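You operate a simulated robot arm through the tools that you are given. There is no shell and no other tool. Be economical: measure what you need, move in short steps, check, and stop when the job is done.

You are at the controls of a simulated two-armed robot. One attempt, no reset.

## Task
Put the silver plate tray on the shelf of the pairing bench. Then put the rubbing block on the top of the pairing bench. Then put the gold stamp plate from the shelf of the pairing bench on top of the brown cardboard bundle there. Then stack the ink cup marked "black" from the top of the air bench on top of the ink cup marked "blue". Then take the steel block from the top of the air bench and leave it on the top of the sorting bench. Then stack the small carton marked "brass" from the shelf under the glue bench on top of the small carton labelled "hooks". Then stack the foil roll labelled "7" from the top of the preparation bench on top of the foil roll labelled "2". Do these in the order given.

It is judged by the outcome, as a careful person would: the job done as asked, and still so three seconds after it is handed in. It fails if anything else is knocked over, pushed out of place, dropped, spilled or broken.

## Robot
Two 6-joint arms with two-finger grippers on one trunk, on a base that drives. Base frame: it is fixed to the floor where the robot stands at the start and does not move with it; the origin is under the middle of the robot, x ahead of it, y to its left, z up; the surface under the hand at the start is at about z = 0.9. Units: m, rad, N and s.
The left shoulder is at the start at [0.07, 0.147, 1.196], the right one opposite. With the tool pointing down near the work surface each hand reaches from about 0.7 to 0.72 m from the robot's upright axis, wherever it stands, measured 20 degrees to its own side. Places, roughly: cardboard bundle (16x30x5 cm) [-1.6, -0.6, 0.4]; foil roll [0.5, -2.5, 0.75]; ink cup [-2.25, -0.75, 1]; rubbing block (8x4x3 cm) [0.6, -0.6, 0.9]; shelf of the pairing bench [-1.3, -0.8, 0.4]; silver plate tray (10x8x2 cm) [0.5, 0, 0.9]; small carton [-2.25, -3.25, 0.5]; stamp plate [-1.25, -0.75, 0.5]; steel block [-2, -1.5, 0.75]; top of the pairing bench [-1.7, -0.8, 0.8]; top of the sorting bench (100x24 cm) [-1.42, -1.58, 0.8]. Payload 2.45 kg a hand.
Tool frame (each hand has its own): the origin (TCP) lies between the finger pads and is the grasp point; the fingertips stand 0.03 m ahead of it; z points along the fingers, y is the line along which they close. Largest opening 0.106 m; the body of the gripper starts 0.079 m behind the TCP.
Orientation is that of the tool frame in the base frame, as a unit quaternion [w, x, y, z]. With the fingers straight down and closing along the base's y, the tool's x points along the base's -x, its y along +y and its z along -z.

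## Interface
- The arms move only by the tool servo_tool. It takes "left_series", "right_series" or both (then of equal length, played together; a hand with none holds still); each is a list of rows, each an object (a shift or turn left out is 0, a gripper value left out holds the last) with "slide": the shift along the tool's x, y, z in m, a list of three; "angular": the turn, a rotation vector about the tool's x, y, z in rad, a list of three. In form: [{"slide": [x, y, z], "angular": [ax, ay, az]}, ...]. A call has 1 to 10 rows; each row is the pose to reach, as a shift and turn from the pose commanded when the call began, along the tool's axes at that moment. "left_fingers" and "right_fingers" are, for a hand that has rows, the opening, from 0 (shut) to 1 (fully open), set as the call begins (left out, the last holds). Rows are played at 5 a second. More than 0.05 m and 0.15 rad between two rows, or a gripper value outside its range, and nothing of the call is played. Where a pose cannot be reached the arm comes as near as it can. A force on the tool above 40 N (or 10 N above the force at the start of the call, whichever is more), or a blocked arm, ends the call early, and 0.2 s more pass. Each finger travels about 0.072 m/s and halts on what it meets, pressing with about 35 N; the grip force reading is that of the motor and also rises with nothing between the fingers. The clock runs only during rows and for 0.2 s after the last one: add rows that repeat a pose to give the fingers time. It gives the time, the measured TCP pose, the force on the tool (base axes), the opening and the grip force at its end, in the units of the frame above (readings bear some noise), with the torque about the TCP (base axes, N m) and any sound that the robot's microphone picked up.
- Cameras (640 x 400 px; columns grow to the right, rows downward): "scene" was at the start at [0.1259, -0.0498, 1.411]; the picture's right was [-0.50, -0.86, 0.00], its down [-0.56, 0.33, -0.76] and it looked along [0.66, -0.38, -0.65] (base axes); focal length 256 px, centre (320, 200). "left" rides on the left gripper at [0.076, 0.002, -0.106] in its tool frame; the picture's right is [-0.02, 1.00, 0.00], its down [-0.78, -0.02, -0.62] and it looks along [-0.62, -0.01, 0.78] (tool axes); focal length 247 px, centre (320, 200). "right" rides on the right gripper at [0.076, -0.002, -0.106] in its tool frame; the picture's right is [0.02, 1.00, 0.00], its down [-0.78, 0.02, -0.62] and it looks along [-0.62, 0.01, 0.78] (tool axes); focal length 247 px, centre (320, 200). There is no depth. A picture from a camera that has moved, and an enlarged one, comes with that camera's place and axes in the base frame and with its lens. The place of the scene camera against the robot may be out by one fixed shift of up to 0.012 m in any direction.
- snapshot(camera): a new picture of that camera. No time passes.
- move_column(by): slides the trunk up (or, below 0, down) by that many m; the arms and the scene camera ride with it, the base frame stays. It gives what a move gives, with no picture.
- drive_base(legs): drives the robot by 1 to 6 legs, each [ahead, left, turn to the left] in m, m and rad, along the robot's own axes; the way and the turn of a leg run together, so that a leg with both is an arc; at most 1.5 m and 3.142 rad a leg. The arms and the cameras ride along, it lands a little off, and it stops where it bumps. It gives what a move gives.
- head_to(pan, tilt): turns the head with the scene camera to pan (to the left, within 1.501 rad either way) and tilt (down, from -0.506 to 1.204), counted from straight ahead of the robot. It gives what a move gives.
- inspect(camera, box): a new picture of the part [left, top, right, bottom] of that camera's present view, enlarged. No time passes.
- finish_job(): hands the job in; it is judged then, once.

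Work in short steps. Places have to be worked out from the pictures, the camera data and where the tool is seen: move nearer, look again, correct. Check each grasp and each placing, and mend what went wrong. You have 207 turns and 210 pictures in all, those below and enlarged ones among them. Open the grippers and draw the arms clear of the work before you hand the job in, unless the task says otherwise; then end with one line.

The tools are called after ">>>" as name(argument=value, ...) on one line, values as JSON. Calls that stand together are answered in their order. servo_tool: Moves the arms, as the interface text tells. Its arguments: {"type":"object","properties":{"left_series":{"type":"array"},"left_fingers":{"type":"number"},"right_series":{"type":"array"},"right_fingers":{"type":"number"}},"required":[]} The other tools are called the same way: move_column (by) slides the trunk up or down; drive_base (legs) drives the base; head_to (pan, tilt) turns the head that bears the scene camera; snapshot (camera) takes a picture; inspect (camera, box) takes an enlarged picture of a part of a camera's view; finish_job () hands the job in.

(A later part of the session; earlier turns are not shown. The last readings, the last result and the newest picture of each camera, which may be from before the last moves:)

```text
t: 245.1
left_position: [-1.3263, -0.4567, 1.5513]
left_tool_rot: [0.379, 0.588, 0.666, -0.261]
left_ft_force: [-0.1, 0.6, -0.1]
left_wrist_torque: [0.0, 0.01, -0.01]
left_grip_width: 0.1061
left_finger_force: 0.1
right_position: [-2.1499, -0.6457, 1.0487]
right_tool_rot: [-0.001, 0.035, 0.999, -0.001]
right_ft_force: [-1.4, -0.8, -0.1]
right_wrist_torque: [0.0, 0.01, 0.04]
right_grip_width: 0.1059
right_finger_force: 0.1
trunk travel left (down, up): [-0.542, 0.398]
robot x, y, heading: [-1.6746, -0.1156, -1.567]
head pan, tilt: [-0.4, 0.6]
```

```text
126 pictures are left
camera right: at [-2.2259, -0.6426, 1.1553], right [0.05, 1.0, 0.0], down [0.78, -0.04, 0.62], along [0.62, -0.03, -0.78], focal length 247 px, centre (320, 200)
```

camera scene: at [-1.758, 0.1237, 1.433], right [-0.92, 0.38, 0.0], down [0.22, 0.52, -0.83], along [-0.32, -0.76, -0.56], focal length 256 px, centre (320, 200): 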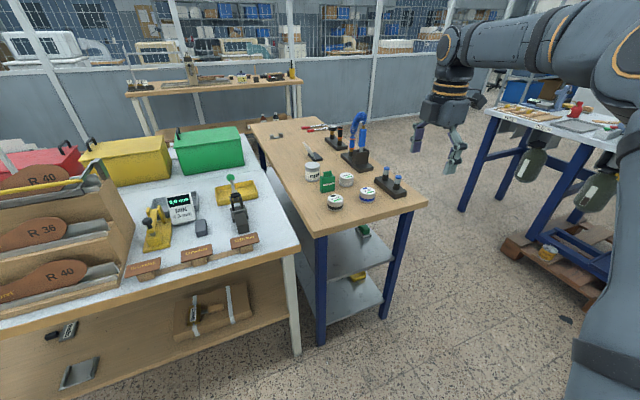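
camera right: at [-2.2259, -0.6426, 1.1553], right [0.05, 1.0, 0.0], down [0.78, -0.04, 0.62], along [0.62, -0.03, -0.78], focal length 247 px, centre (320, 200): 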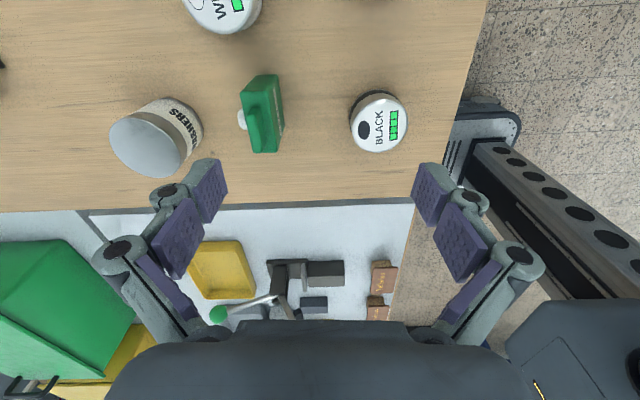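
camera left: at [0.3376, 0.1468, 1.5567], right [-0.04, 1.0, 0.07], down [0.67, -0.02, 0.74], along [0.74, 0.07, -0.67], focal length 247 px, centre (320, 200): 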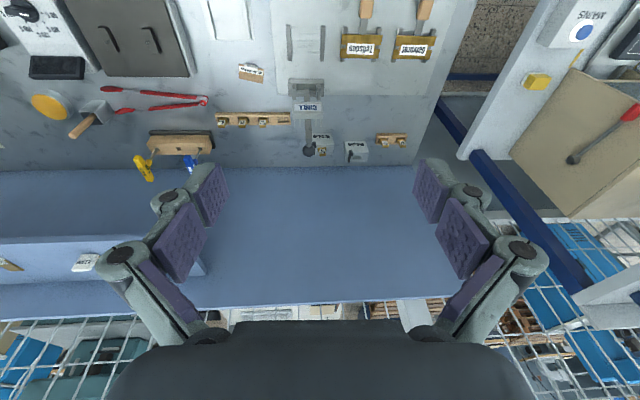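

The wrist view puts BLACK near (−2.12, −0.58). I shift the hand over it and lower for a closer look.

>>> servo_tool(right_series=[{"slide": [-0.015, 0.03, 0]}, {"slide": [-0.031, 0.06, 0]}, {"slide": [-0.031, 0.062, 0.03]}, {"slide": [-0.031, 0.062, 0.06]}])

>>> snapshot(camera="right")

```text
t: 246.1
left_position: [-1.3276, -0.4565, 1.5506]
left_tool_rot: [0.379, 0.587, 0.666, -0.261]
left_ft_force: [0.5, 0.7, 0.4]
left_wrist_torque: [0.0, -0.01, 0.03]
left_grip_width: 0.1062
left_finger_force: 0.0
right_position: [-2.1131, -0.5865, 0.9877]
right_tool_rot: [0.0, 0.035, 0.999, 0.0]
right_ft_force: [-0.3, -0.5, -0.8]
right_wrist_torque: [0.04, -0.01, -0.02]
right_grip_width: 0.106
right_finger_force: 0.1
trunk travel left (down, up): [-0.542, 0.398]
robot x, y, heading: [-1.6712, -0.1138, -1.568]
head pan, tilt: [-0.4, 0.6]
```

```text
125 pictures are left
camera right: at [-2.1906, -0.5829, 1.0949], right [0.05, 1.0, 0.0], down [0.78, -0.04, 0.62], along [0.62, -0.03, -0.78], focal length 247 px, centre (320, 200)
```

right: 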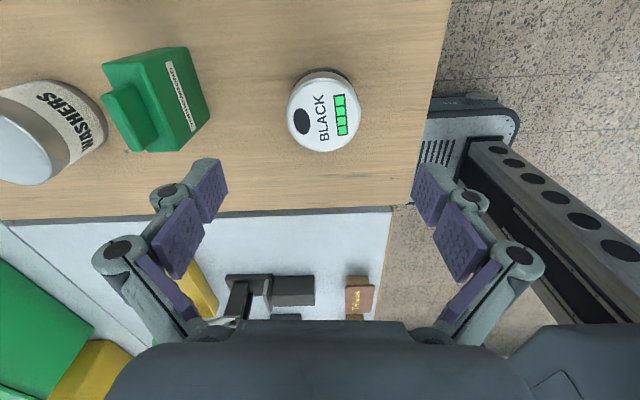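

Triangulated: cup top at z ≈ 0.893, centre (−2.120, −0.583), diameter ≈ 0.06. I centre, descend and grip.

>>> servo_tool(right_series=[{"slide": [0.007, 0.0035, 0.02]}, {"slide": [0.007, 0.0035, 0.05]}, {"slide": [0.007, 0.0035, 0.08]}, {"slide": [0.007, 0.0035, 0.102]}, {"slide": [0.007, 0.0035, 0.102]}])

>>> snapshot(camera="right")

```text
t: 247.3
left_position: [-1.3266, -0.4571, 1.5522]
left_tool_rot: [0.379, 0.588, 0.666, -0.262]
left_ft_force: [0.4, 0.2, 0.5]
left_wrist_torque: [0.0, -0.01, 0.01]
left_grip_width: 0.106
left_finger_force: 0.1
right_position: [-2.121, -0.5816, 0.8864]
right_tool_rot: [0.0, 0.035, 0.999, 0.0]
right_ft_force: [0.6, 0.0, 0.1]
right_wrist_torque: [-0.03, 0.04, 0.0]
right_grip_width: 0.106
right_finger_force: 0.1
trunk travel left (down, up): [-0.542, 0.398]
robot x, y, heading: [-1.6732, -0.1126, -1.565]
head pan, tilt: [-0.4, 0.6]
```

```text
124 pictures are left
camera right: at [-2.197, -0.5783, 0.9928], right [0.05, 1.0, 0.0], down [0.78, -0.04, 0.62], along [0.62, -0.03, -0.78], focal length 247 px, centre (320, 200)
```

right: 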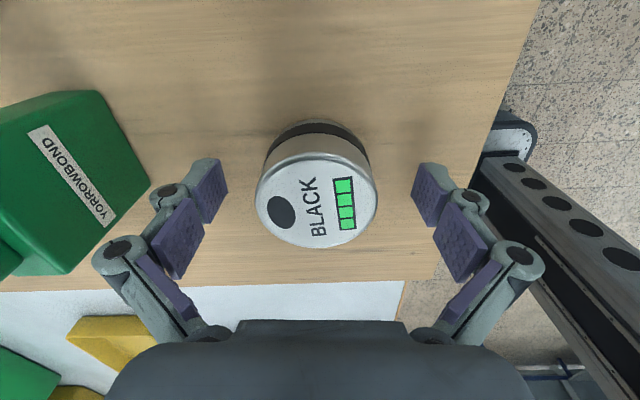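

Centred. I close and lift.

>>> servo_tool(right_series=[{"slide": [0, 0, 0]}, {"slide": [0, 0, 0]}, {"slide": [0, 0, 0]}, {"slide": [0, 0, 0]}], right_fingers=0)

>>> servo_tool(right_series=[{"slide": [0, 0, -0.02]}, {"slide": [0, 0, -0.06]}, {"slide": [0, 0, -0.1]}, {"slide": [0, 0, -0.12]}])

>>> snapshot(camera="right")

```text
t: 248.3
left_position: [-1.3265, -0.4549, 1.5511]
left_tool_rot: [0.378, 0.587, 0.666, -0.26]
left_ft_force: [-0.9, -0.8, 0.2]
left_wrist_torque: [-0.01, -0.03, 0.0]
left_grip_width: 0.1059
left_finger_force: 0.1
right_position: [-2.1205, -0.582, 0.8883]
right_tool_rot: [-0.001, 0.036, 0.999, -0.001]
right_ft_force: [-1.3, -0.3, 6.6]
right_wrist_torque: [0.24, 0.03, 0.09]
right_grip_width: 0.0584
right_finger_force: 35.1
trunk travel left (down, up): [-0.542, 0.398]
robot x, y, heading: [-1.6748, -0.1138, -1.567]
head pan, tilt: [-0.4, 0.6]
```

```text
t: 249.3
left_position: [-1.3262, -0.4566, 1.5502]
left_tool_rot: [0.379, 0.588, 0.666, -0.261]
left_ft_force: [-0.7, 0.0, -0.2]
left_wrist_torque: [0.02, 0.03, 0.0]
left_grip_width: 0.106
left_finger_force: 0.1
right_position: [-2.1194, -0.583, 1.007]
right_tool_rot: [0.0, 0.036, 0.999, 0.0]
right_ft_force: [-0.3, 1.4, -2.7]
right_wrist_torque: [0.0, -0.01, 0.0]
right_grip_width: 0.0582
right_finger_force: 34.6
trunk travel left (down, up): [-0.542, 0.398]
robot x, y, heading: [-1.6746, -0.1154, -1.566]
head pan, tilt: [-0.4, 0.6]
```

```text
123 pictures are left
camera right: at [-2.1971, -0.5788, 1.1137], right [0.05, 1.0, 0.0], down [0.78, -0.04, 0.62], along [0.62, -0.03, -0.78], focal length 247 px, centre (320, 200)
```

right: 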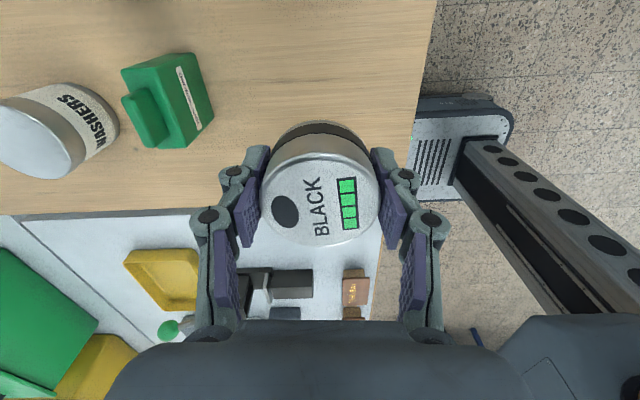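

Black cup held. I move .08 m toward the blue cup and look.

>>> drive_base(legs=[[0, -0.085, 0]])

>>> snapshot(camera="right")

```text
t: 250.4
left_position: [-1.4094, -0.4575, 1.5508]
left_tool_rot: [0.379, 0.588, 0.666, -0.261]
left_ft_force: [-0.4, -0.1, -0.5]
left_wrist_torque: [0.01, -0.06, 0.0]
left_grip_width: 0.1064
left_finger_force: 0.1
right_position: [-2.205, -0.5824, 1.0065]
right_tool_rot: [0.0, 0.036, 0.999, 0.0]
right_ft_force: [0.1, -0.6, -1.1]
right_wrist_torque: [0.02, -0.02, -0.03]
right_grip_width: 0.0583
right_finger_force: 34.7
trunk travel left (down, up): [-0.542, 0.398]
robot x, y, heading: [-1.7541, -0.1187, -1.566]
head pan, tilt: [-0.4, 0.6]
```

```text
122 pictures are left
camera right: at [-2.2811, -0.5794, 1.1137], right [0.05, 1.0, 0.0], down [0.78, -0.04, 0.62], along [0.62, -0.03, -0.78], focal length 247 px, centre (320, 200)
```

right: 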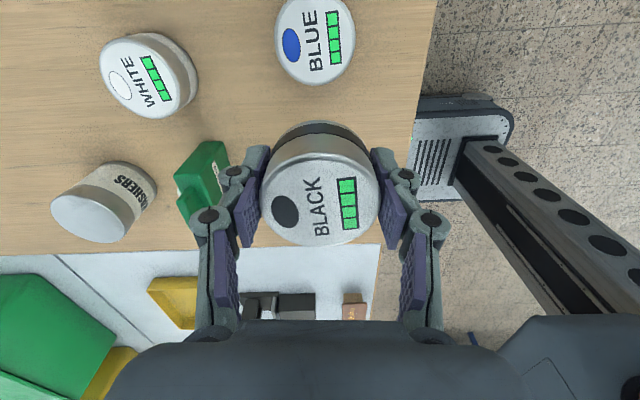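

Blue cup's top centre is at (−2.259, −0.584). I move the held cup over it and lower to just above.

>>> servo_tool(right_series=[{"slide": [0.03, 0, 0]}, {"slide": [0.057, -0.0015, 0]}, {"slide": [0.057, -0.0015, 0.03]}, {"slide": [0.057, -0.0015, 0.06]}])

>>> snapshot(camera="right")

>>> inspect(camera="scene", box=[260, 140, 460, 265])

```text
t: 251.4
left_position: [-1.4112, -0.4578, 1.5505]
left_tool_rot: [0.38, 0.587, 0.666, -0.26]
left_ft_force: [-0.1, -0.4, 0.0]
left_wrist_torque: [0.02, 0.03, -0.01]
left_grip_width: 0.1059
left_finger_force: 0.1
right_position: [-2.2628, -0.5808, 0.9459]
right_tool_rot: [0.0, 0.036, 0.999, 0.0]
right_ft_force: [0.4, 0.1, -3.2]
right_wrist_torque: [0.01, 0.01, 0.01]
right_grip_width: 0.0582
right_finger_force: 35.4
trunk travel left (down, up): [-0.542, 0.398]
robot x, y, heading: [-1.7581, -0.1173, -1.56]
head pan, tilt: [-0.4, 0.6]
```

```text
121 pictures are left
camera right: at [-2.3393, -0.5773, 1.0527], right [0.05, 1.0, 0.0], down [0.78, -0.04, 0.62], along [0.62, -0.03, -0.78], focal length 247 px, centre (320, 200)
```

right: 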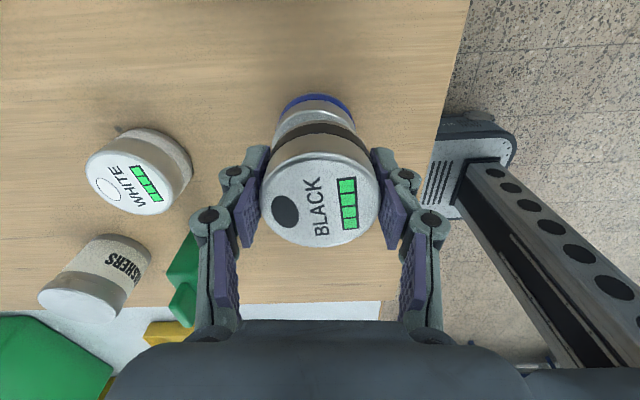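

```text
3.20 times, centred on (360, 202) of scene
camera zoom: at [-1.7905, -0.2563, 1.2929], right [-0.92, 0.38, 0.0], down [0.22, 0.52, -0.82], along [-0.32, -0.76, -0.57], focal length 821 px, centre (192, 192)
```

zoom: 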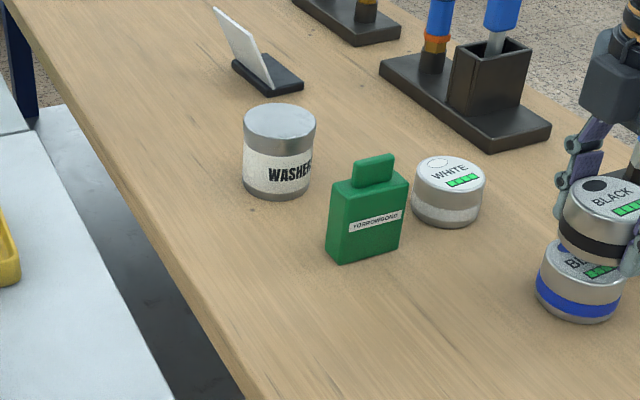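

I check the alignment with a view centred on the two cups.

>>> inspect(camera="scene", box=[400, 170, 500, 250])

```text
5.00 times, centred on (450, 210) of scene
camera zoom: at [-1.7905, -0.2563, 1.2929], right [-0.92, 0.38, 0.0], down [0.22, 0.52, -0.82], along [-0.32, -0.76, -0.57], focal length 1283 px, centre (-330, 150)
```

zoom: 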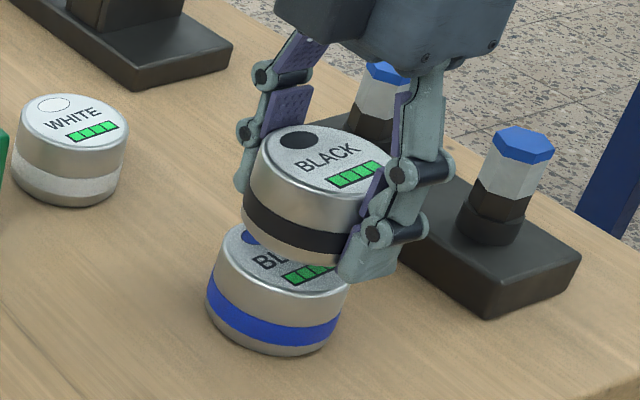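

Off by about 3 mm in each axis. I correct and lower to contact in small steps.

>>> servo_tool(right_series=[{"slide": [-0.003, -0.003, 0.004]}, {"slide": [-0.003, -0.003, 0.008]}, {"slide": [-0.003, -0.003, 0.011]}])

>>> servo_tool(right_series=[{"slide": [0, 0, 0.0015]}, {"slide": [0, 0, 0.003]}])

>>> inspect(camera="scene", box=[400, 170, 500, 250])

```text
t: 252.2
left_position: [-1.4116, -0.4567, 1.551]
left_tool_rot: [0.379, 0.588, 0.666, -0.26]
left_ft_force: [0.0, -0.9, 0.2]
left_wrist_torque: [0.0, 0.01, 0.03]
left_grip_width: 0.1061
left_finger_force: 0.0
right_position: [-2.2603, -0.5832, 0.9363]
right_tool_rot: [0.0, 0.036, 0.999, 0.0]
right_ft_force: [-0.5, -0.3, -1.7]
right_wrist_torque: [0.01, -0.01, -0.02]
right_grip_width: 0.0581
right_finger_force: 34.7
trunk travel left (down, up): [-0.542, 0.398]
robot x, y, heading: [-1.7615, -0.1161, -1.57]
head pan, tilt: [-0.4, 0.6]
```

```text
t: 252.8
left_position: [-1.4123, -0.457, 1.5503]
left_tool_rot: [0.379, 0.587, 0.666, -0.26]
left_ft_force: [-1.1, 0.1, -0.6]
left_wrist_torque: [-0.02, -0.01, -0.03]
left_grip_width: 0.1062
left_finger_force: 0.0
right_position: [-2.2599, -0.5824, 0.9336]
right_tool_rot: [0.0, 0.035, 0.999, 0.0]
right_ft_force: [-0.7, 0.2, -2.3]
right_wrist_torque: [0.03, 0.02, 0.03]
right_grip_width: 0.0582
right_finger_force: 34.8
trunk travel left (down, up): [-0.542, 0.398]
robot x, y, heading: [-1.7559, -0.1137, -1.565]
head pan, tilt: [-0.4, 0.6]
```

```text
5.00 times, centred on (450, 210) of scene
camera zoom: at [-1.7902, -0.2559, 1.2929], right [-0.92, 0.38, 0.0], down [0.22, 0.52, -0.82], along [-0.32, -0.76, -0.57], focal length 1283 px, centre (-330, 150)
```

zoom: 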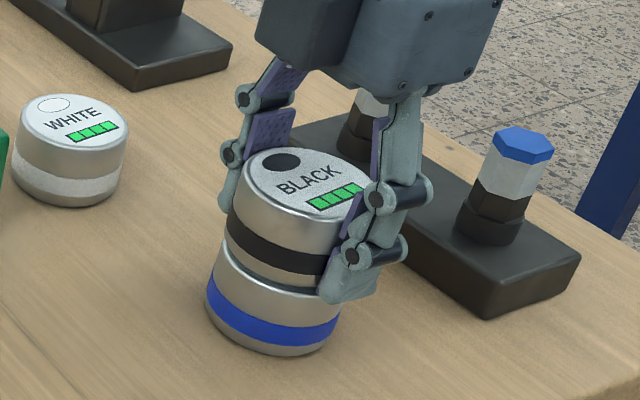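

Alignment looks right; I continue lowering.

>>> servo_tool(right_series=[{"slide": [0, 0, 0.0015]}, {"slide": [0, 0, 0.003]}, {"slide": [0, 0, 0.0045]}])

>>> servo_tool(right_series=[{"slide": [0, 0, 0.001]}, {"slide": [0, 0, 0.002]}])

```text
t: 253.6
left_position: [-1.4102, -0.4569, 1.5509]
left_tool_rot: [0.38, 0.586, 0.666, -0.261]
left_ft_force: [0.5, -0.3, 0.0]
left_wrist_torque: [0.0, 0.02, 0.0]
left_grip_width: 0.1061
left_finger_force: 0.0
right_position: [-2.259, -0.5836, 0.9298]
right_tool_rot: [-0.001, 0.036, 0.999, -0.001]
right_ft_force: [-1.8, -0.6, 5.6]
right_wrist_torque: [0.06, -0.02, 0.06]
right_grip_width: 0.0583
right_finger_force: 34.8
trunk travel left (down, up): [-0.542, 0.398]
robot x, y, heading: [-1.7551, -0.118, -1.568]
head pan, tilt: [-0.4, 0.6]
```

```text
t: 254.2
left_position: [-1.4087, -0.455, 1.5502]
left_tool_rot: [0.379, 0.587, 0.666, -0.261]
left_ft_force: [-0.1, -0.2, 0.2]
left_wrist_torque: [0.01, 0.04, 0.0]
left_grip_width: 0.1057
left_finger_force: 0.1
right_position: [-2.2581, -0.583, 0.9304]
right_tool_rot: [-0.002, 0.036, 0.999, -0.002]
right_ft_force: [-6.2, -5.0, 20.1]
right_wrist_torque: [-0.02, 0.04, -0.03]
right_grip_width: 0.0583
right_finger_force: 35.0
trunk travel left (down, up): [-0.542, 0.398]
robot x, y, heading: [-1.7605, -0.1167, -1.567]
head pan, tilt: [-0.4, 0.6]
```

Contact. I ease the pressure slightly, open, and rise.

>>> servo_tool(right_series=[{"slide": [0, 0, -0.0025]}, {"slide": [0, 0, -0.0025]}])

>>> servo_tool(right_series=[{"slide": [0, 0, 0]}, {"slide": [0, 0, 0]}, {"slide": [0, 0, 0]}, {"slide": [0, 0, -0.03]}, {"slide": [0, 0, -0.07]}, {"slide": [0, 0, -0.11]}], right_fingers=1)

>>> snapshot(camera="right")

>>> inspect(camera="scene", box=[400, 170, 500, 250])

```text
t: 254.8
left_position: [-1.41, -0.4564, 1.5502]
left_tool_rot: [0.379, 0.587, 0.666, -0.26]
left_ft_force: [-1.0, -0.6, 0.7]
left_wrist_torque: [-0.05, -0.01, -0.05]
left_grip_width: 0.1058
left_finger_force: 0.1
right_position: [-2.2573, -0.582, 0.9287]
right_tool_rot: [0.0, 0.035, 0.999, 0.0]
right_ft_force: [-2.4, -3.2, 11.1]
right_wrist_torque: [-0.31, 0.17, -0.03]
right_grip_width: 0.0582
right_finger_force: 35.0
trunk travel left (down, up): [-0.542, 0.398]
robot x, y, heading: [-1.7572, -0.1169, -1.567]
head pan, tilt: [-0.4, 0.6]
```

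```text
t: 256.2
left_position: [-1.4099, -0.4573, 1.5509]
left_tool_rot: [0.38, 0.586, 0.667, -0.26]
left_ft_force: [-0.5, 0.5, -0.1]
left_wrist_torque: [-0.01, 0.01, -0.02]
left_grip_width: 0.106
left_finger_force: 0.0
right_position: [-2.2588, -0.5834, 1.0415]
right_tool_rot: [0.0, 0.035, 0.999, 0.0]
right_ft_force: [0.0, 0.3, -0.7]
right_wrist_torque: [0.0, 0.05, 0.01]
right_grip_width: 0.1062
right_finger_force: 0.1
trunk travel left (down, up): [-0.542, 0.398]
robot x, y, heading: [-1.76, -0.118, -1.564]
head pan, tilt: [-0.4, 0.6]
```

```text
117 pictures are left
camera right: at [-2.3349, -0.5794, 1.1471], right [0.05, 1.0, 0.0], down [0.78, -0.04, 0.62], along [0.62, -0.03, -0.78], focal length 247 px, centre (320, 200)
```

right: 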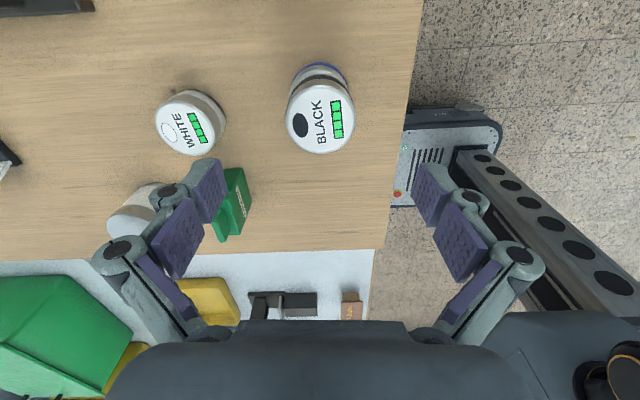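

```text
5.00 times, centred on (450, 210) of scene
camera zoom: at [-1.789, -0.2553, 1.293], right [-0.92, 0.38, 0.0], down [0.22, 0.52, -0.83], along [-0.32, -0.76, -0.56], focal length 1283 px, centre (-330, 150)
```

zoom: 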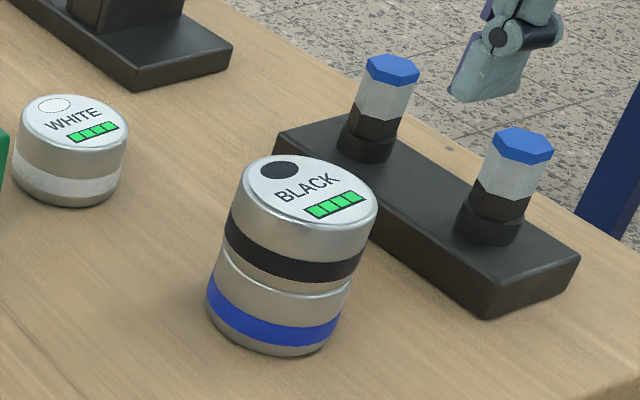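

Black is stacked squarely on blue: task 4 done. For the steel block at the far end of the air bench I need the back aisle; I raise the trunk and look at the right-hand aisle.

>>> move_column(by=0.3)

>>> drive_base(legs=[[-0.3, 0, 0]])

>>> head_to(pan=-1.0, tilt=0.55)

>>> snapshot(camera="scene")

>>> head_to(pan=-0.1, tilt=0.4)

>>> snapshot(camera="scene")

```text
t: 259.2
left_position: [-1.4115, -0.4575, 1.8512]
left_tool_rot: [0.379, 0.587, 0.666, -0.261]
left_ft_force: [0.6, 0.9, -0.2]
left_wrist_torque: [0.01, 0.01, -0.01]
left_grip_width: 0.1058
left_finger_force: 0.1
right_position: [-2.2595, -0.584, 1.3399]
right_tool_rot: [0.0, 0.036, 0.999, 0.0]
right_ft_force: [-0.3, -0.4, 0.4]
right_wrist_torque: [0.01, 0.0, -0.02]
right_grip_width: 0.1062
right_finger_force: 0.1
trunk travel left (down, up): [-0.842, 0.098]
robot x, y, heading: [-1.7601, -0.1159, -1.567]
head pan, tilt: [-0.4, 0.6]
```

```text
t: 261.2
left_position: [-1.4131, -0.1595, 1.8499]
left_tool_rot: [0.377, 0.588, 0.667, -0.259]
left_ft_force: [0.3, -0.8, -0.4]
left_wrist_torque: [0.02, 0.02, -0.04]
left_grip_width: 0.1061
left_finger_force: 0.1
right_position: [-2.2609, -0.2856, 1.3379]
right_tool_rot: [0.0, 0.035, 0.999, 0.0]
right_ft_force: [0.2, 0.4, -0.3]
right_wrist_torque: [0.0, -0.01, 0.02]
right_grip_width: 0.1061
right_finger_force: 0.1
trunk travel left (down, up): [-0.842, 0.098]
robot x, y, heading: [-1.7574, 0.1843, -1.563]
head pan, tilt: [-0.4, 0.6]
```

```text
t: 262.2
left_position: [-1.4117, -0.1538, 1.851]
left_tool_rot: [0.378, 0.587, 0.666, -0.261]
left_ft_force: [-0.9, -1.0, 0.4]
left_wrist_torque: [0.02, -0.02, -0.02]
left_grip_width: 0.1063
left_finger_force: 0.0
right_position: [-2.2601, -0.2809, 1.3393]
right_tool_rot: [0.0, 0.035, 0.999, 0.001]
right_ft_force: [-0.6, 0.7, 0.6]
right_wrist_torque: [-0.05, 0.02, -0.02]
right_grip_width: 0.1058
right_finger_force: 0.0
trunk travel left (down, up): [-0.842, 0.098]
robot x, y, heading: [-1.7577, 0.1811, -1.567]
head pan, tilt: [-1.0, 0.55]
```

```text
115 pictures are left
camera scene: at [-1.8325, 0.0796, 1.5976], right [-0.55, 0.84, 0.0], down [0.44, 0.28, -0.85], along [-0.71, -0.47, -0.52], focal length 256 px, centre (320, 200)
```

scene: 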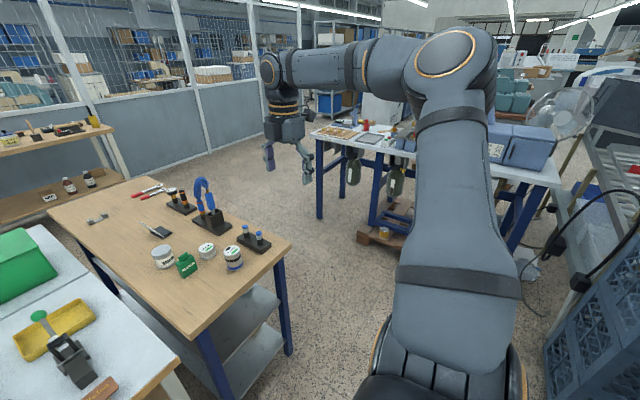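

```text
t: 263.4
left_position: [-1.4124, -0.155, 1.8504]
left_tool_rot: [0.379, 0.587, 0.666, -0.261]
left_ft_force: [0.1, 0.1, -0.5]
left_wrist_torque: [0.0, 0.0, 0.01]
left_grip_width: 0.1058
left_finger_force: 0.0
right_position: [-2.2614, -0.2822, 1.3395]
right_tool_rot: [-0.001, 0.035, 0.999, 0.001]
right_ft_force: [-0.6, -0.4, 0.6]
right_wrist_torque: [0.01, -0.02, -0.03]
right_grip_width: 0.1063
right_finger_force: 0.0
trunk travel left (down, up): [-0.842, 0.098]
robot x, y, heading: [-1.7595, 0.1874, -1.567]
head pan, tilt: [-0.099, 0.4]
```

```text
114 pictures are left
camera scene: at [-1.7662, 0.0356, 1.6112], right [-1.0, 0.09, 0.0], down [0.04, 0.39, -0.92], along [-0.09, -0.92, -0.39], focal length 256 px, centre (320, 200)
```

scene: 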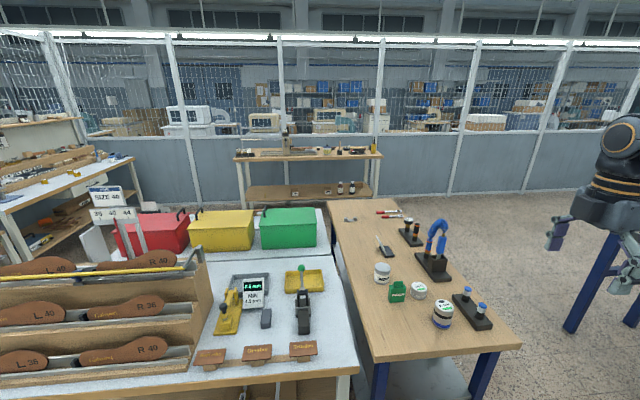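

The right aisle (x ≈ −2.55 to −3.5) is clear. I turn around left to face +y and reverse along the aisle to the back.

>>> drive_base(legs=[[0, 0, 3.137]])

>>> drive_base(legs=[[0, 1.24, 0], [-1.1, 0, 0], [-1.1, 0, 0]])

>>> head_to(pan=-0.6, tilt=0.6)

>>> snapshot(camera="scene")

```text
t: 271.2
left_position: [-2.1028, 0.5279, 1.85]
left_tool_rot: [-0.263, 0.663, -0.591, -0.377]
left_ft_force: [0.4, 0.2, -0.8]
left_wrist_torque: [0.0, -0.02, 0.01]
left_grip_width: 0.1059
left_finger_force: 0.1
right_position: [-1.2548, 0.6465, 1.3397]
right_tool_rot: [0.0, 0.999, -0.04, 0.0]
right_ft_force: [0.4, 0.0, 0.0]
right_wrist_torque: [-0.02, 0.01, -0.02]
right_grip_width: 0.1061
right_finger_force: 0.0
trunk travel left (down, up): [-0.842, 0.098]
robot x, y, heading: [-1.7642, 0.1825, 1.565]
head pan, tilt: [-0.099, 0.4]
```

```text
t: 287.9
left_position: [-3.3409, -1.679, 1.8502]
left_tool_rot: [-0.26, 0.667, -0.587, -0.379]
left_ft_force: [-0.2, 0.1, -1.2]
left_wrist_torque: [0.02, 0.04, 0.02]
left_grip_width: 0.1062
left_finger_force: 0.0
right_position: [-2.4924, -1.5526, 1.3394]
right_tool_rot: [0.001, 0.999, -0.035, 0.0]
right_ft_force: [-0.2, 0.4, 0.0]
right_wrist_torque: [0.02, 0.0, -0.01]
right_grip_width: 0.1058
right_finger_force: 0.0
trunk travel left (down, up): [-0.842, 0.098]
robot x, y, heading: [-2.9947, -2.0173, 1.572]
head pan, tilt: [-0.099, 0.4]
```

```text
t: 288.8
left_position: [-3.3414, -1.6805, 1.8503]
left_tool_rot: [-0.26, 0.667, -0.586, -0.379]
left_ft_force: [-0.7, -0.1, 0.6]
left_wrist_torque: [-0.05, 0.0, -0.01]
left_grip_width: 0.1062
left_finger_force: 0.0
right_position: [-2.4924, -1.5548, 1.339]
right_tool_rot: [0.0, 0.999, -0.035, 0.0]
right_ft_force: [-0.5, 0.1, 1.1]
right_wrist_torque: [-0.02, -0.01, -0.01]
right_grip_width: 0.106
right_finger_force: 0.2
trunk travel left (down, up): [-0.842, 0.098]
robot x, y, heading: [-2.9911, -2.0221, 1.573]
head pan, tilt: [-0.6, 0.6]
```

```text
113 pictures are left
camera scene: at [-2.9413, -1.9043, 1.5931], right [0.83, -0.56, 0.0], down [-0.32, -0.47, -0.83], along [0.46, 0.68, -0.56], focal length 256 px, centre (320, 200)
```

scene: 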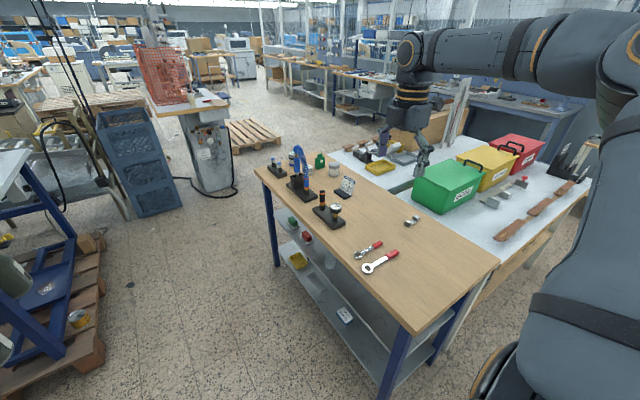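

I enlarge the steel block and the sorting bench top.

>>> inspect(camera="scene", box=[380, 150, 600, 290])

>>> inspect(camera="scene", box=[350, 195, 450, 258])

```text
2.86 times, centred on (490, 220) of scene
camera zoom: at [-2.9413, -1.9043, 1.5931], right [0.83, -0.56, 0.0], down [-0.32, -0.47, -0.83], along [0.46, 0.68, -0.56], focal length 733 px, centre (-166, 143)
```

zoom: 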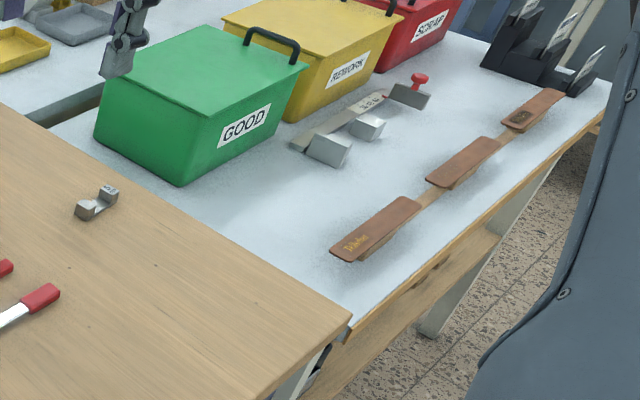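

```text
6.35 times, centred on (400, 226) of scene
camera zoom: at [-2.9413, -1.9043, 1.5931], right [0.83, -0.56, 0.0], down [-0.32, -0.47, -0.83], along [0.46, 0.68, -0.56], focal length 1629 px, centre (-188, 32)
```

zoom: 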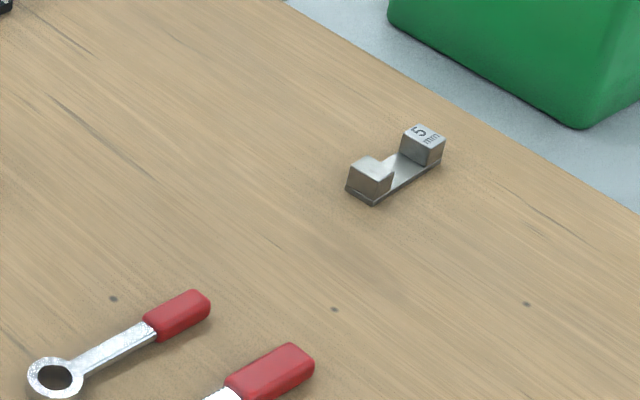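

The steel block (U-shaped, "5 mm") is at about (−2.096, −1.395), long axis along x; a free spot on the sorting bench is near (−1.77, −1.51). I position behind the air bench end with heading about 132° so the arm reaches straight in.

>>> drive_base(legs=[[-0.1, -0.87, 0], [0, 0, 0.729]])

>>> servo_tool(right_series=[{"angular": [0, 0, 0.15]}, {"angular": [0, 0, 0.3]}, {"angular": [0, 0, 0.45]}, {"angular": [0, 0, 0.6]}, {"angular": [0, 0, 0.75]}, {"angular": [0, 0, 0.9]}, {"angular": [0, 0, 1.05]}, {"angular": [0, 0, 1.2]}, {"angular": [0, 0, 1.35]}, {"angular": [0, 0, 1.5]}])

>>> servo_tool(right_series=[{"angular": [0, 0, 0.15]}, {"angular": [0, 0, 0.3]}, {"angular": [0, 0, 0.45]}, {"angular": [0, 0, 0.6]}, {"angular": [0, 0, 0.63]}])

>>> snapshot(camera="right")

```text
t: 295.4
left_position: [-2.6149, -2.091, 1.851]
left_tool_rot: [-0.108, 0.831, -0.312, -0.447]
left_ft_force: [-0.1, 0.0, 0.6]
left_wrist_torque: [0.02, 0.0, -0.05]
left_grip_width: 0.1059
left_finger_force: 0.0
right_position: [-2.0667, -1.4328, 1.3393]
right_tool_rot: [0.0, 0.946, 0.323, 0.0]
right_ft_force: [0.4, 0.0, -0.5]
right_wrist_torque: [-0.05, 0.0, 0.03]
right_grip_width: 0.1061
right_finger_force: 0.0
trunk travel left (down, up): [-0.842, 0.098]
robot x, y, heading: [-2.1293, -2.1143, 2.301]
head pan, tilt: [-0.6, 0.6]
```

```text
t: 297.6
left_position: [-2.617, -2.0914, 1.8489]
left_tool_rot: [-0.108, 0.832, -0.311, -0.447]
left_ft_force: [-0.1, 0.2, -0.8]
left_wrist_torque: [0.01, 0.0, -0.02]
left_grip_width: 0.1057
left_finger_force: 0.0
right_position: [-2.0673, -1.4333, 1.3393]
right_tool_rot: [0.0, 0.912, -0.411, -0.001]
right_ft_force: [-1.0, 0.6, 0.3]
right_wrist_torque: [0.0, 0.03, -0.01]
right_grip_width: 0.1058
right_finger_force: 0.1
trunk travel left (down, up): [-0.842, 0.098]
robot x, y, heading: [-2.1319, -2.1132, 2.304]
head pan, tilt: [-0.6, 0.6]
```

```text
t: 298.8
left_position: [-2.6157, -2.0916, 1.8506]
left_tool_rot: [-0.108, 0.832, -0.311, -0.446]
left_ft_force: [-0.3, -0.5, 1.0]
left_wrist_torque: [0.04, 0.0, 0.02]
left_grip_width: 0.106
left_finger_force: 0.1
right_position: [-2.0665, -1.433, 1.3399]
right_tool_rot: [0.0, 0.74, -0.672, 0.0]
right_ft_force: [0.0, 0.0, 0.9]
right_wrist_torque: [0.0, 0.02, 0.03]
right_grip_width: 0.1061
right_finger_force: 0.1
trunk travel left (down, up): [-0.842, 0.098]
robot x, y, heading: [-2.1324, -2.1139, 2.305]
head pan, tilt: [-0.6, 0.6]
```

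```text
110 pictures are left
camera right: at [-2.0578, -1.5092, 1.4463], right [-0.99, -0.12, 0.0], down [-0.09, 0.78, 0.62], along [-0.07, 0.62, -0.78], focal length 247 px, centre (320, 200)
```

right: 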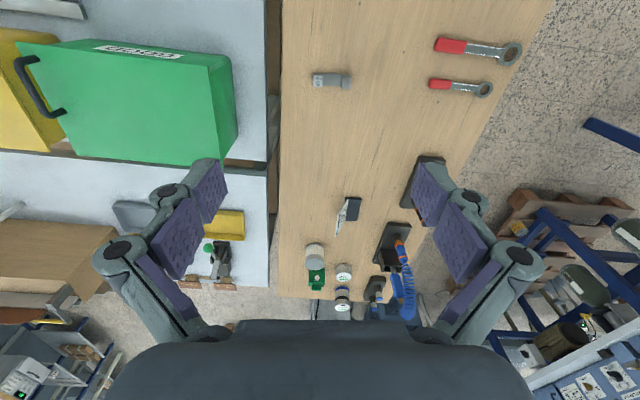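

Block at about (−2.095, −1.384). I nudge the base, lower, and look again.

>>> drive_base(legs=[[0.0557, -0.01, 0]])

>>> move_column(by=-0.34)

>>> snapshot(camera="right")

```text
t: 299.7
left_position: [-2.6356, -2.0599, 1.8541]
left_tool_rot: [-0.111, 0.83, -0.31, -0.451]
left_ft_force: [0.5, -1.6, 0.2]
left_wrist_torque: [0.08, 0.07, -0.06]
left_grip_width: 0.1063
left_finger_force: 0.2
right_position: [-2.0908, -1.395, 1.3454]
right_tool_rot: [-0.001, 0.741, -0.672, -0.005]
right_ft_force: [0.4, -1.8, 0.1]
right_wrist_torque: [0.11, 0.06, 0.01]
right_grip_width: 0.106
right_finger_force: 0.1
trunk travel left (down, up): [-0.842, 0.098]
robot x, y, heading: [-2.1627, -2.0664, 2.303]
head pan, tilt: [-0.6, 0.6]
```

```text
t: 303.1
left_position: [-2.6447, -2.0447, 1.5117]
left_tool_rot: [-0.109, 0.831, -0.311, -0.448]
left_ft_force: [0.1, 0.0, -0.4]
left_wrist_torque: [0.02, 0.04, -0.01]
left_grip_width: 0.106
left_finger_force: 0.0
right_position: [-2.0967, -1.3853, 1.0]
right_tool_rot: [0.0, 0.741, -0.671, 0.0]
right_ft_force: [0.8, -0.3, -0.4]
right_wrist_torque: [0.02, 0.01, 0.01]
right_grip_width: 0.1062
right_finger_force: 0.1
trunk travel left (down, up): [-0.502, 0.438]
robot x, y, heading: [-2.1621, -2.0673, 2.306]
head pan, tilt: [-0.6, 0.6]
```

```text
109 pictures are left
camera right: at [-2.0876, -1.4611, 1.1065], right [-0.99, -0.12, 0.0], down [-0.09, 0.78, 0.62], along [-0.07, 0.62, -0.78], focal length 247 px, centre (320, 200)
```

right: 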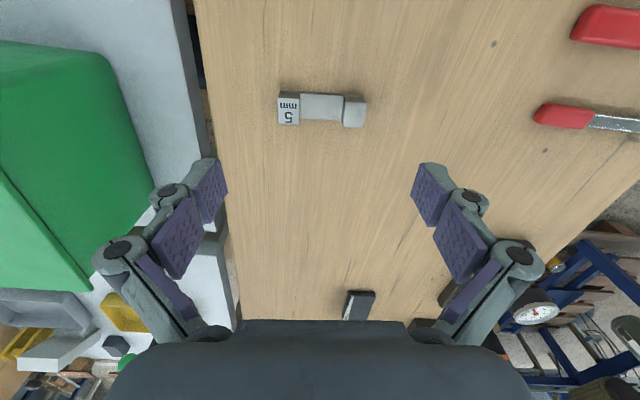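

Aligned, length ≈ 8.4 cm. I descend and close along its length.

>>> servo_tool(right_series=[{"slide": [-0.003, 0.001, 0.04]}, {"slide": [-0.003, 0.001, 0.08]}, {"slide": [-0.003, 0.001, 0.1]}, {"slide": [-0.003, 0.001, 0.11]}, {"slide": [-0.003, 0.001, 0.117]}])

>>> inspect(camera="right", box=[160, 80, 480, 280])

```text
t: 304.2
left_position: [-2.6441, -2.0444, 1.5112]
left_tool_rot: [-0.11, 0.831, -0.312, -0.447]
left_ft_force: [-0.5, -0.4, 0.2]
left_wrist_torque: [0.02, -0.02, 0.0]
left_grip_width: 0.106
left_finger_force: 0.0
right_position: [-2.0981, -1.382, 0.883]
right_tool_rot: [0.0, 0.741, -0.672, 0.0]
right_ft_force: [0.4, 0.3, 0.5]
right_wrist_torque: [0.0, -0.01, 0.01]
right_grip_width: 0.1061
right_finger_force: 0.2
trunk travel left (down, up): [-0.502, 0.438]
robot x, y, heading: [-2.1612, -2.0659, 2.3]
head pan, tilt: [-0.6, 0.6]
```

```text
2.00 times, centred on (320, 180) of right
camera zoom: at [-2.0884, -1.4581, 0.9891], right [-0.99, -0.12, 0.0], down [-0.09, 0.78, 0.62], along [-0.07, 0.62, -0.78], focal length 494 px, centre (320, 240)
```

zoom: 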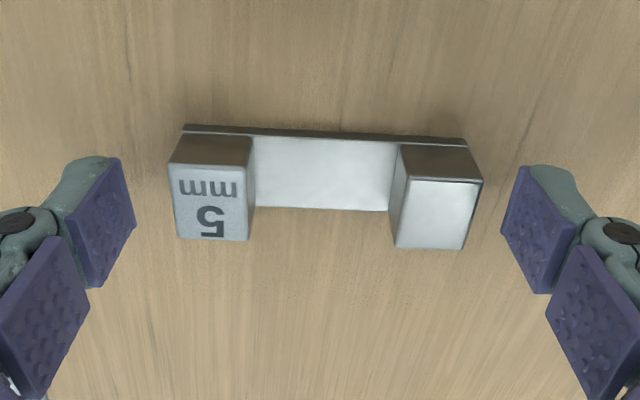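

Well positioned. I close and lift.

>>> servo_tool(right_series=[{"slide": [0, 0, 0]}, {"slide": [0, 0, 0]}, {"slide": [0, 0, 0]}, {"slide": [0, 0, 0]}], right_fingers=0)

>>> servo_tool(right_series=[{"slide": [0, 0, -0.02]}, {"slide": [0, 0, -0.06]}, {"slide": [0, 0, -0.1]}])

>>> snapshot(camera="right")

```text
t: 305.2
left_position: [-2.6454, -2.0445, 1.5116]
left_tool_rot: [-0.109, 0.831, -0.311, -0.448]
left_ft_force: [-0.4, -0.1, 0.4]
left_wrist_torque: [0.02, 0.0, 0.02]
left_grip_width: 0.1059
left_finger_force: 0.1
right_position: [-2.0984, -1.3834, 0.883]
right_tool_rot: [0.001, 0.741, -0.672, -0.001]
right_ft_force: [-1.0, 1.4, 2.0]
right_wrist_torque: [0.01, 0.16, -0.05]
right_grip_width: 0.0801
right_finger_force: 35.2
trunk travel left (down, up): [-0.502, 0.438]
robot x, y, heading: [-2.1574, -2.0679, 2.306]
head pan, tilt: [-0.6, 0.6]
```

```text
t: 306.1
left_position: [-2.6461, -2.0449, 1.5099]
left_tool_rot: [-0.11, 0.831, -0.311, -0.447]
left_ft_force: [0.3, -0.5, 0.1]
left_wrist_torque: [0.04, 0.02, 0.0]
left_grip_width: 0.106
left_finger_force: 0.0
right_position: [-2.0977, -1.381, 0.984]
right_tool_rot: [0.0, 0.74, -0.672, -0.001]
right_ft_force: [-0.4, 0.6, -2.4]
right_wrist_torque: [0.01, -0.03, -0.02]
right_grip_width: 0.08
right_finger_force: 34.5
trunk travel left (down, up): [-0.502, 0.438]
robot x, y, heading: [-2.1587, -2.0662, 2.305]
head pan, tilt: [-0.6, 0.6]
```

```text
107 pictures are left
camera right: at [-2.0891, -1.4579, 1.0899], right [-0.99, -0.12, 0.0], down [-0.09, 0.78, 0.62], along [-0.07, 0.62, -0.78], focal length 247 px, centre (320, 200)
```

right: 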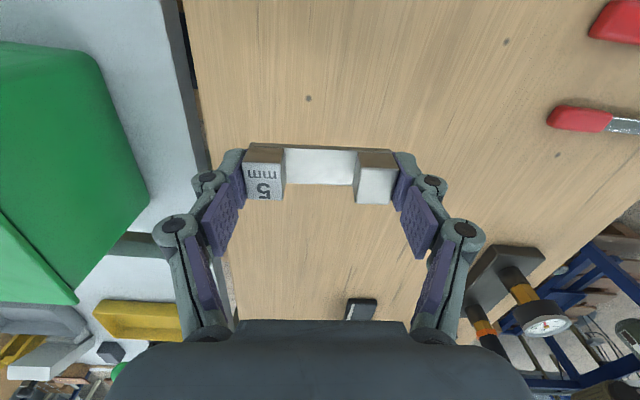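

Held. I raise and move to the free spot on the sorting bench.

>>> move_column(by=0.14)

>>> drive_base(legs=[[-0.316, -0.156, 0]])

>>> snapshot(camera="right")

>>> head_to(pan=-0.75, tilt=0.65)

>>> snapshot(camera="scene")

```text
t: 307.7
left_position: [-2.6454, -2.0439, 1.6514]
left_tool_rot: [-0.109, 0.831, -0.312, -0.447]
left_ft_force: [-0.1, 0.6, -0.9]
left_wrist_torque: [-0.03, -0.02, -0.01]
left_grip_width: 0.1059
left_finger_force: 0.1
right_position: [-2.0989, -1.3802, 1.1227]
right_tool_rot: [0.0, 0.741, -0.671, 0.001]
right_ft_force: [0.2, 0.2, -2.2]
right_wrist_torque: [0.0, -0.01, -0.01]
right_grip_width: 0.0801
right_finger_force: 34.7
trunk travel left (down, up): [-0.642, 0.298]
robot x, y, heading: [-2.1607, -2.0663, 2.303]
head pan, tilt: [-0.6, 0.6]
```

```text
t: 310.0
left_position: [-2.3184, -2.1718, 1.6503]
left_tool_rot: [-0.109, 0.831, -0.311, -0.448]
left_ft_force: [-1.2, 0.4, 0.0]
left_wrist_torque: [-0.02, -0.01, 0.0]
left_grip_width: 0.1057
left_finger_force: 0.1
right_position: [-1.7703, -1.5111, 1.1213]
right_tool_rot: [0.0, 0.741, -0.671, 0.0]
right_ft_force: [-1.1, -0.7, -2.5]
right_wrist_torque: [0.01, -0.01, 0.0]
right_grip_width: 0.08
right_finger_force: 34.8
trunk travel left (down, up): [-0.642, 0.298]
robot x, y, heading: [-1.8276, -2.1953, 2.303]
head pan, tilt: [-0.6, 0.6]
```

```text
106 pictures are left
camera right: at [-1.7621, -1.5868, 1.2288], right [-0.99, -0.12, 0.0], down [-0.09, 0.78, 0.62], along [-0.07, 0.62, -0.78], focal length 247 px, centre (320, 200)
```

right: 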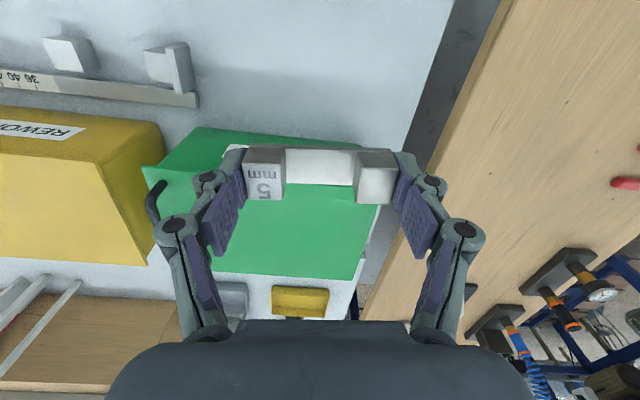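

```text
t: 310.7
left_position: [-2.317, -2.175, 1.6514]
left_tool_rot: [-0.108, 0.832, -0.311, -0.447]
left_ft_force: [1.0, -0.9, -0.2]
left_wrist_torque: [-0.04, -0.03, -0.01]
left_grip_width: 0.106
left_finger_force: 0.1
right_position: [-1.7702, -1.5113, 1.122]
right_tool_rot: [0.0, 0.741, -0.671, 0.0]
right_ft_force: [1.3, -0.7, -2.0]
right_wrist_torque: [0.0, 0.0, -0.02]
right_grip_width: 0.08
right_finger_force: 34.9
trunk travel left (down, up): [-0.642, 0.298]
robot x, y, heading: [-1.8324, -2.1975, 2.303]
head pan, tilt: [-0.75, 0.649]
```

```text
105 pictures are left
camera scene: at [-1.8613, -2.0789, 1.3887], right [1.0, -0.02, 0.0], down [-0.01, -0.6, -0.8], along [0.01, 0.8, -0.6], focal length 256 px, centre (320, 200)
```

scene: 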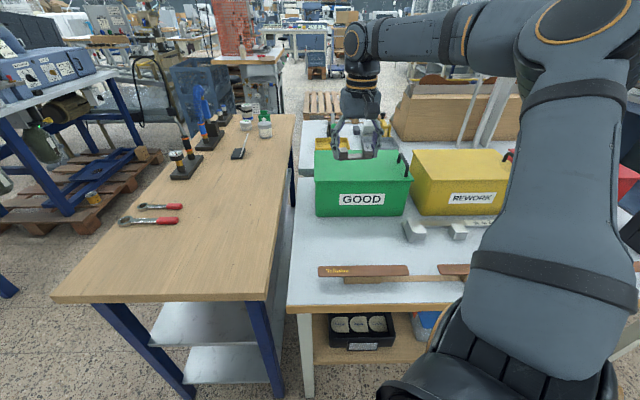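

The spot below is clear (box front y ≈ −1.40, strips from y ≈ −1.61). I lower to just above the surface.

>>> move_column(by=-0.255)

>>> servo_tool(right_series=[{"slide": [0, 0, 0.006]}, {"slide": [0, 0, 0.012]}])

>>> snapshot(camera="right")

```text
t: 313.3
left_position: [-2.3172, -2.173, 1.3947]
left_tool_rot: [-0.109, 0.832, -0.311, -0.447]
left_ft_force: [-0.4, -0.3, 0.2]
left_wrist_torque: [0.03, -0.01, -0.01]
left_grip_width: 0.106
left_finger_force: 0.1
right_position: [-1.77, -1.5125, 0.8666]
right_tool_rot: [0.0, 0.741, -0.672, 0.0]
right_ft_force: [-0.3, 0.0, -2.5]
right_wrist_torque: [0.02, 0.0, -0.03]
right_grip_width: 0.0795
right_finger_force: 35.1
trunk travel left (down, up): [-0.387, 0.553]
robot x, y, heading: [-1.8323, -2.1949, 2.309]
head pan, tilt: [-0.75, 0.649]
```

```text
t: 313.9
left_position: [-2.3168, -2.1741, 1.3966]
left_tool_rot: [-0.109, 0.832, -0.312, -0.446]
left_ft_force: [-1.0, -0.5, -0.3]
left_wrist_torque: [0.02, -0.01, 0.02]
left_grip_width: 0.1056
left_finger_force: 0.0
right_position: [-1.7685, -1.5097, 0.8573]
right_tool_rot: [0.0, 0.741, -0.672, 0.0]
right_ft_force: [-0.2, -0.1, -2.3]
right_wrist_torque: [0.02, 0.0, 0.03]
right_grip_width: 0.0797
right_finger_force: 35.4
trunk travel left (down, up): [-0.387, 0.553]
robot x, y, heading: [-1.8349, -2.1987, 2.304]
head pan, tilt: [-0.75, 0.649]
```

```text
104 pictures are left
camera right: at [-1.7606, -1.5871, 0.9622], right [-0.99, -0.12, 0.0], down [-0.09, 0.78, 0.62], along [-0.07, 0.62, -0.78], focal length 247 px, centre (320, 200)
```

right: 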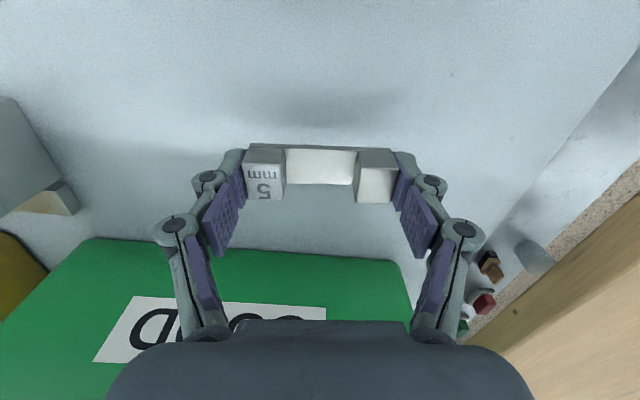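

Clear. I step down further until contact.

>>> servo_tool(right_series=[{"slide": [0, 0, 0.003]}, {"slide": [0, 0, 0.006]}, {"slide": [0, 0, 0.008]}])

>>> servo_tool(right_series=[{"slide": [0, 0, 0.0015]}, {"slide": [0, 0, 0.003]}])

```text
t: 314.7
left_position: [-2.3179, -2.1731, 1.3963]
left_tool_rot: [-0.108, 0.832, -0.311, -0.447]
left_ft_force: [-0.1, -0.4, 0.8]
left_wrist_torque: [0.02, -0.01, 0.0]
left_grip_width: 0.1062
left_finger_force: 0.1
right_position: [-1.7705, -1.5117, 0.8477]
right_tool_rot: [0.0, 0.741, -0.671, 0.0]
right_ft_force: [-0.5, 0.2, -1.9]
right_wrist_torque: [-0.02, 0.0, -0.02]
right_grip_width: 0.0797
right_finger_force: 34.7
trunk travel left (down, up): [-0.387, 0.553]
robot x, y, heading: [-1.8335, -2.1964, 2.305]
head pan, tilt: [-0.75, 0.649]
```

```text
t: 315.3
left_position: [-2.3172, -2.1737, 1.3957]
left_tool_rot: [-0.109, 0.831, -0.311, -0.448]
left_ft_force: [0.1, -0.2, -0.4]
left_wrist_torque: [0.02, -0.03, -0.02]
left_grip_width: 0.1058
left_finger_force: 0.1
right_position: [-1.7689, -1.5118, 0.8438]
right_tool_rot: [-0.001, 0.741, -0.672, 0.001]
right_ft_force: [0.1, 0.0, -2.0]
right_wrist_torque: [0.0, 0.01, 0.02]
right_grip_width: 0.0798
right_finger_force: 35.3
trunk travel left (down, up): [-0.387, 0.553]
robot x, y, heading: [-1.831, -2.1945, 2.307]
head pan, tilt: [-0.75, 0.649]
```

>>> servo_tool(right_series=[{"slide": [0, 0, 0.0015]}, {"slide": [0, 0, 0.003]}, {"slide": [0, 0, 0.0045]}])

```text
t: 316.1
left_position: [-2.3161, -2.1739, 1.3969]
left_tool_rot: [-0.108, 0.832, -0.311, -0.447]
left_ft_force: [0.9, -0.5, 0.1]
left_wrist_torque: [0.0, -0.02, -0.03]
left_grip_width: 0.106
left_finger_force: 0.0
right_position: [-1.7698, -1.5106, 0.8407]
right_tool_rot: [0.0, 0.741, -0.671, 0.0]
right_ft_force: [-0.5, 0.4, -2.2]
right_wrist_torque: [0.0, 0.0, 0.01]
right_grip_width: 0.0795
right_finger_force: 34.5
trunk travel left (down, up): [-0.387, 0.553]
robot x, y, heading: [-1.8338, -2.2002, 2.303]
head pan, tilt: [-0.75, 0.649]
```

Still free at 0.8407; I continue in small steps.

>>> servo_tool(right_series=[{"slide": [0, 0, 0.0015]}, {"slide": [0, 0, 0.003]}, {"slide": [0, 0, 0.0045]}])

>>> servo_tool(right_series=[{"slide": [0, 0, 0.0015]}, {"slide": [0, 0, 0.003]}])

```text
t: 316.9
left_position: [-2.3178, -2.1742, 1.3957]
left_tool_rot: [-0.11, 0.831, -0.312, -0.448]
left_ft_force: [-0.5, -1.0, -1.0]
left_wrist_torque: [0.0, 0.0, 0.0]
left_grip_width: 0.106
left_finger_force: 0.0
right_position: [-1.7695, -1.5105, 0.8361]
right_tool_rot: [0.0, 0.741, -0.672, 0.001]
right_ft_force: [0.3, -0.7, -3.4]
right_wrist_torque: [0.0, -0.01, -0.01]
right_grip_width: 0.0797
right_finger_force: 34.9
trunk travel left (down, up): [-0.387, 0.553]
robot x, y, heading: [-1.8328, -2.198, 2.306]
head pan, tilt: [-0.75, 0.649]
```

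```text
t: 317.5
left_position: [-2.3175, -2.1736, 1.3962]
left_tool_rot: [-0.109, 0.831, -0.311, -0.448]
left_ft_force: [0.0, 0.8, 0.1]
left_wrist_torque: [0.02, 0.02, -0.01]
left_grip_width: 0.1062
left_finger_force: 0.1
right_position: [-1.7686, -1.5111, 0.8333]
right_tool_rot: [0.0, 0.741, -0.671, 0.0]
right_ft_force: [-0.6, -0.7, -2.6]
right_wrist_torque: [0.0, -0.01, 0.02]
right_grip_width: 0.0798
right_finger_force: 34.9
trunk travel left (down, up): [-0.387, 0.553]
robot x, y, heading: [-1.8309, -2.196, 2.304]
head pan, tilt: [-0.75, 0.649]
```

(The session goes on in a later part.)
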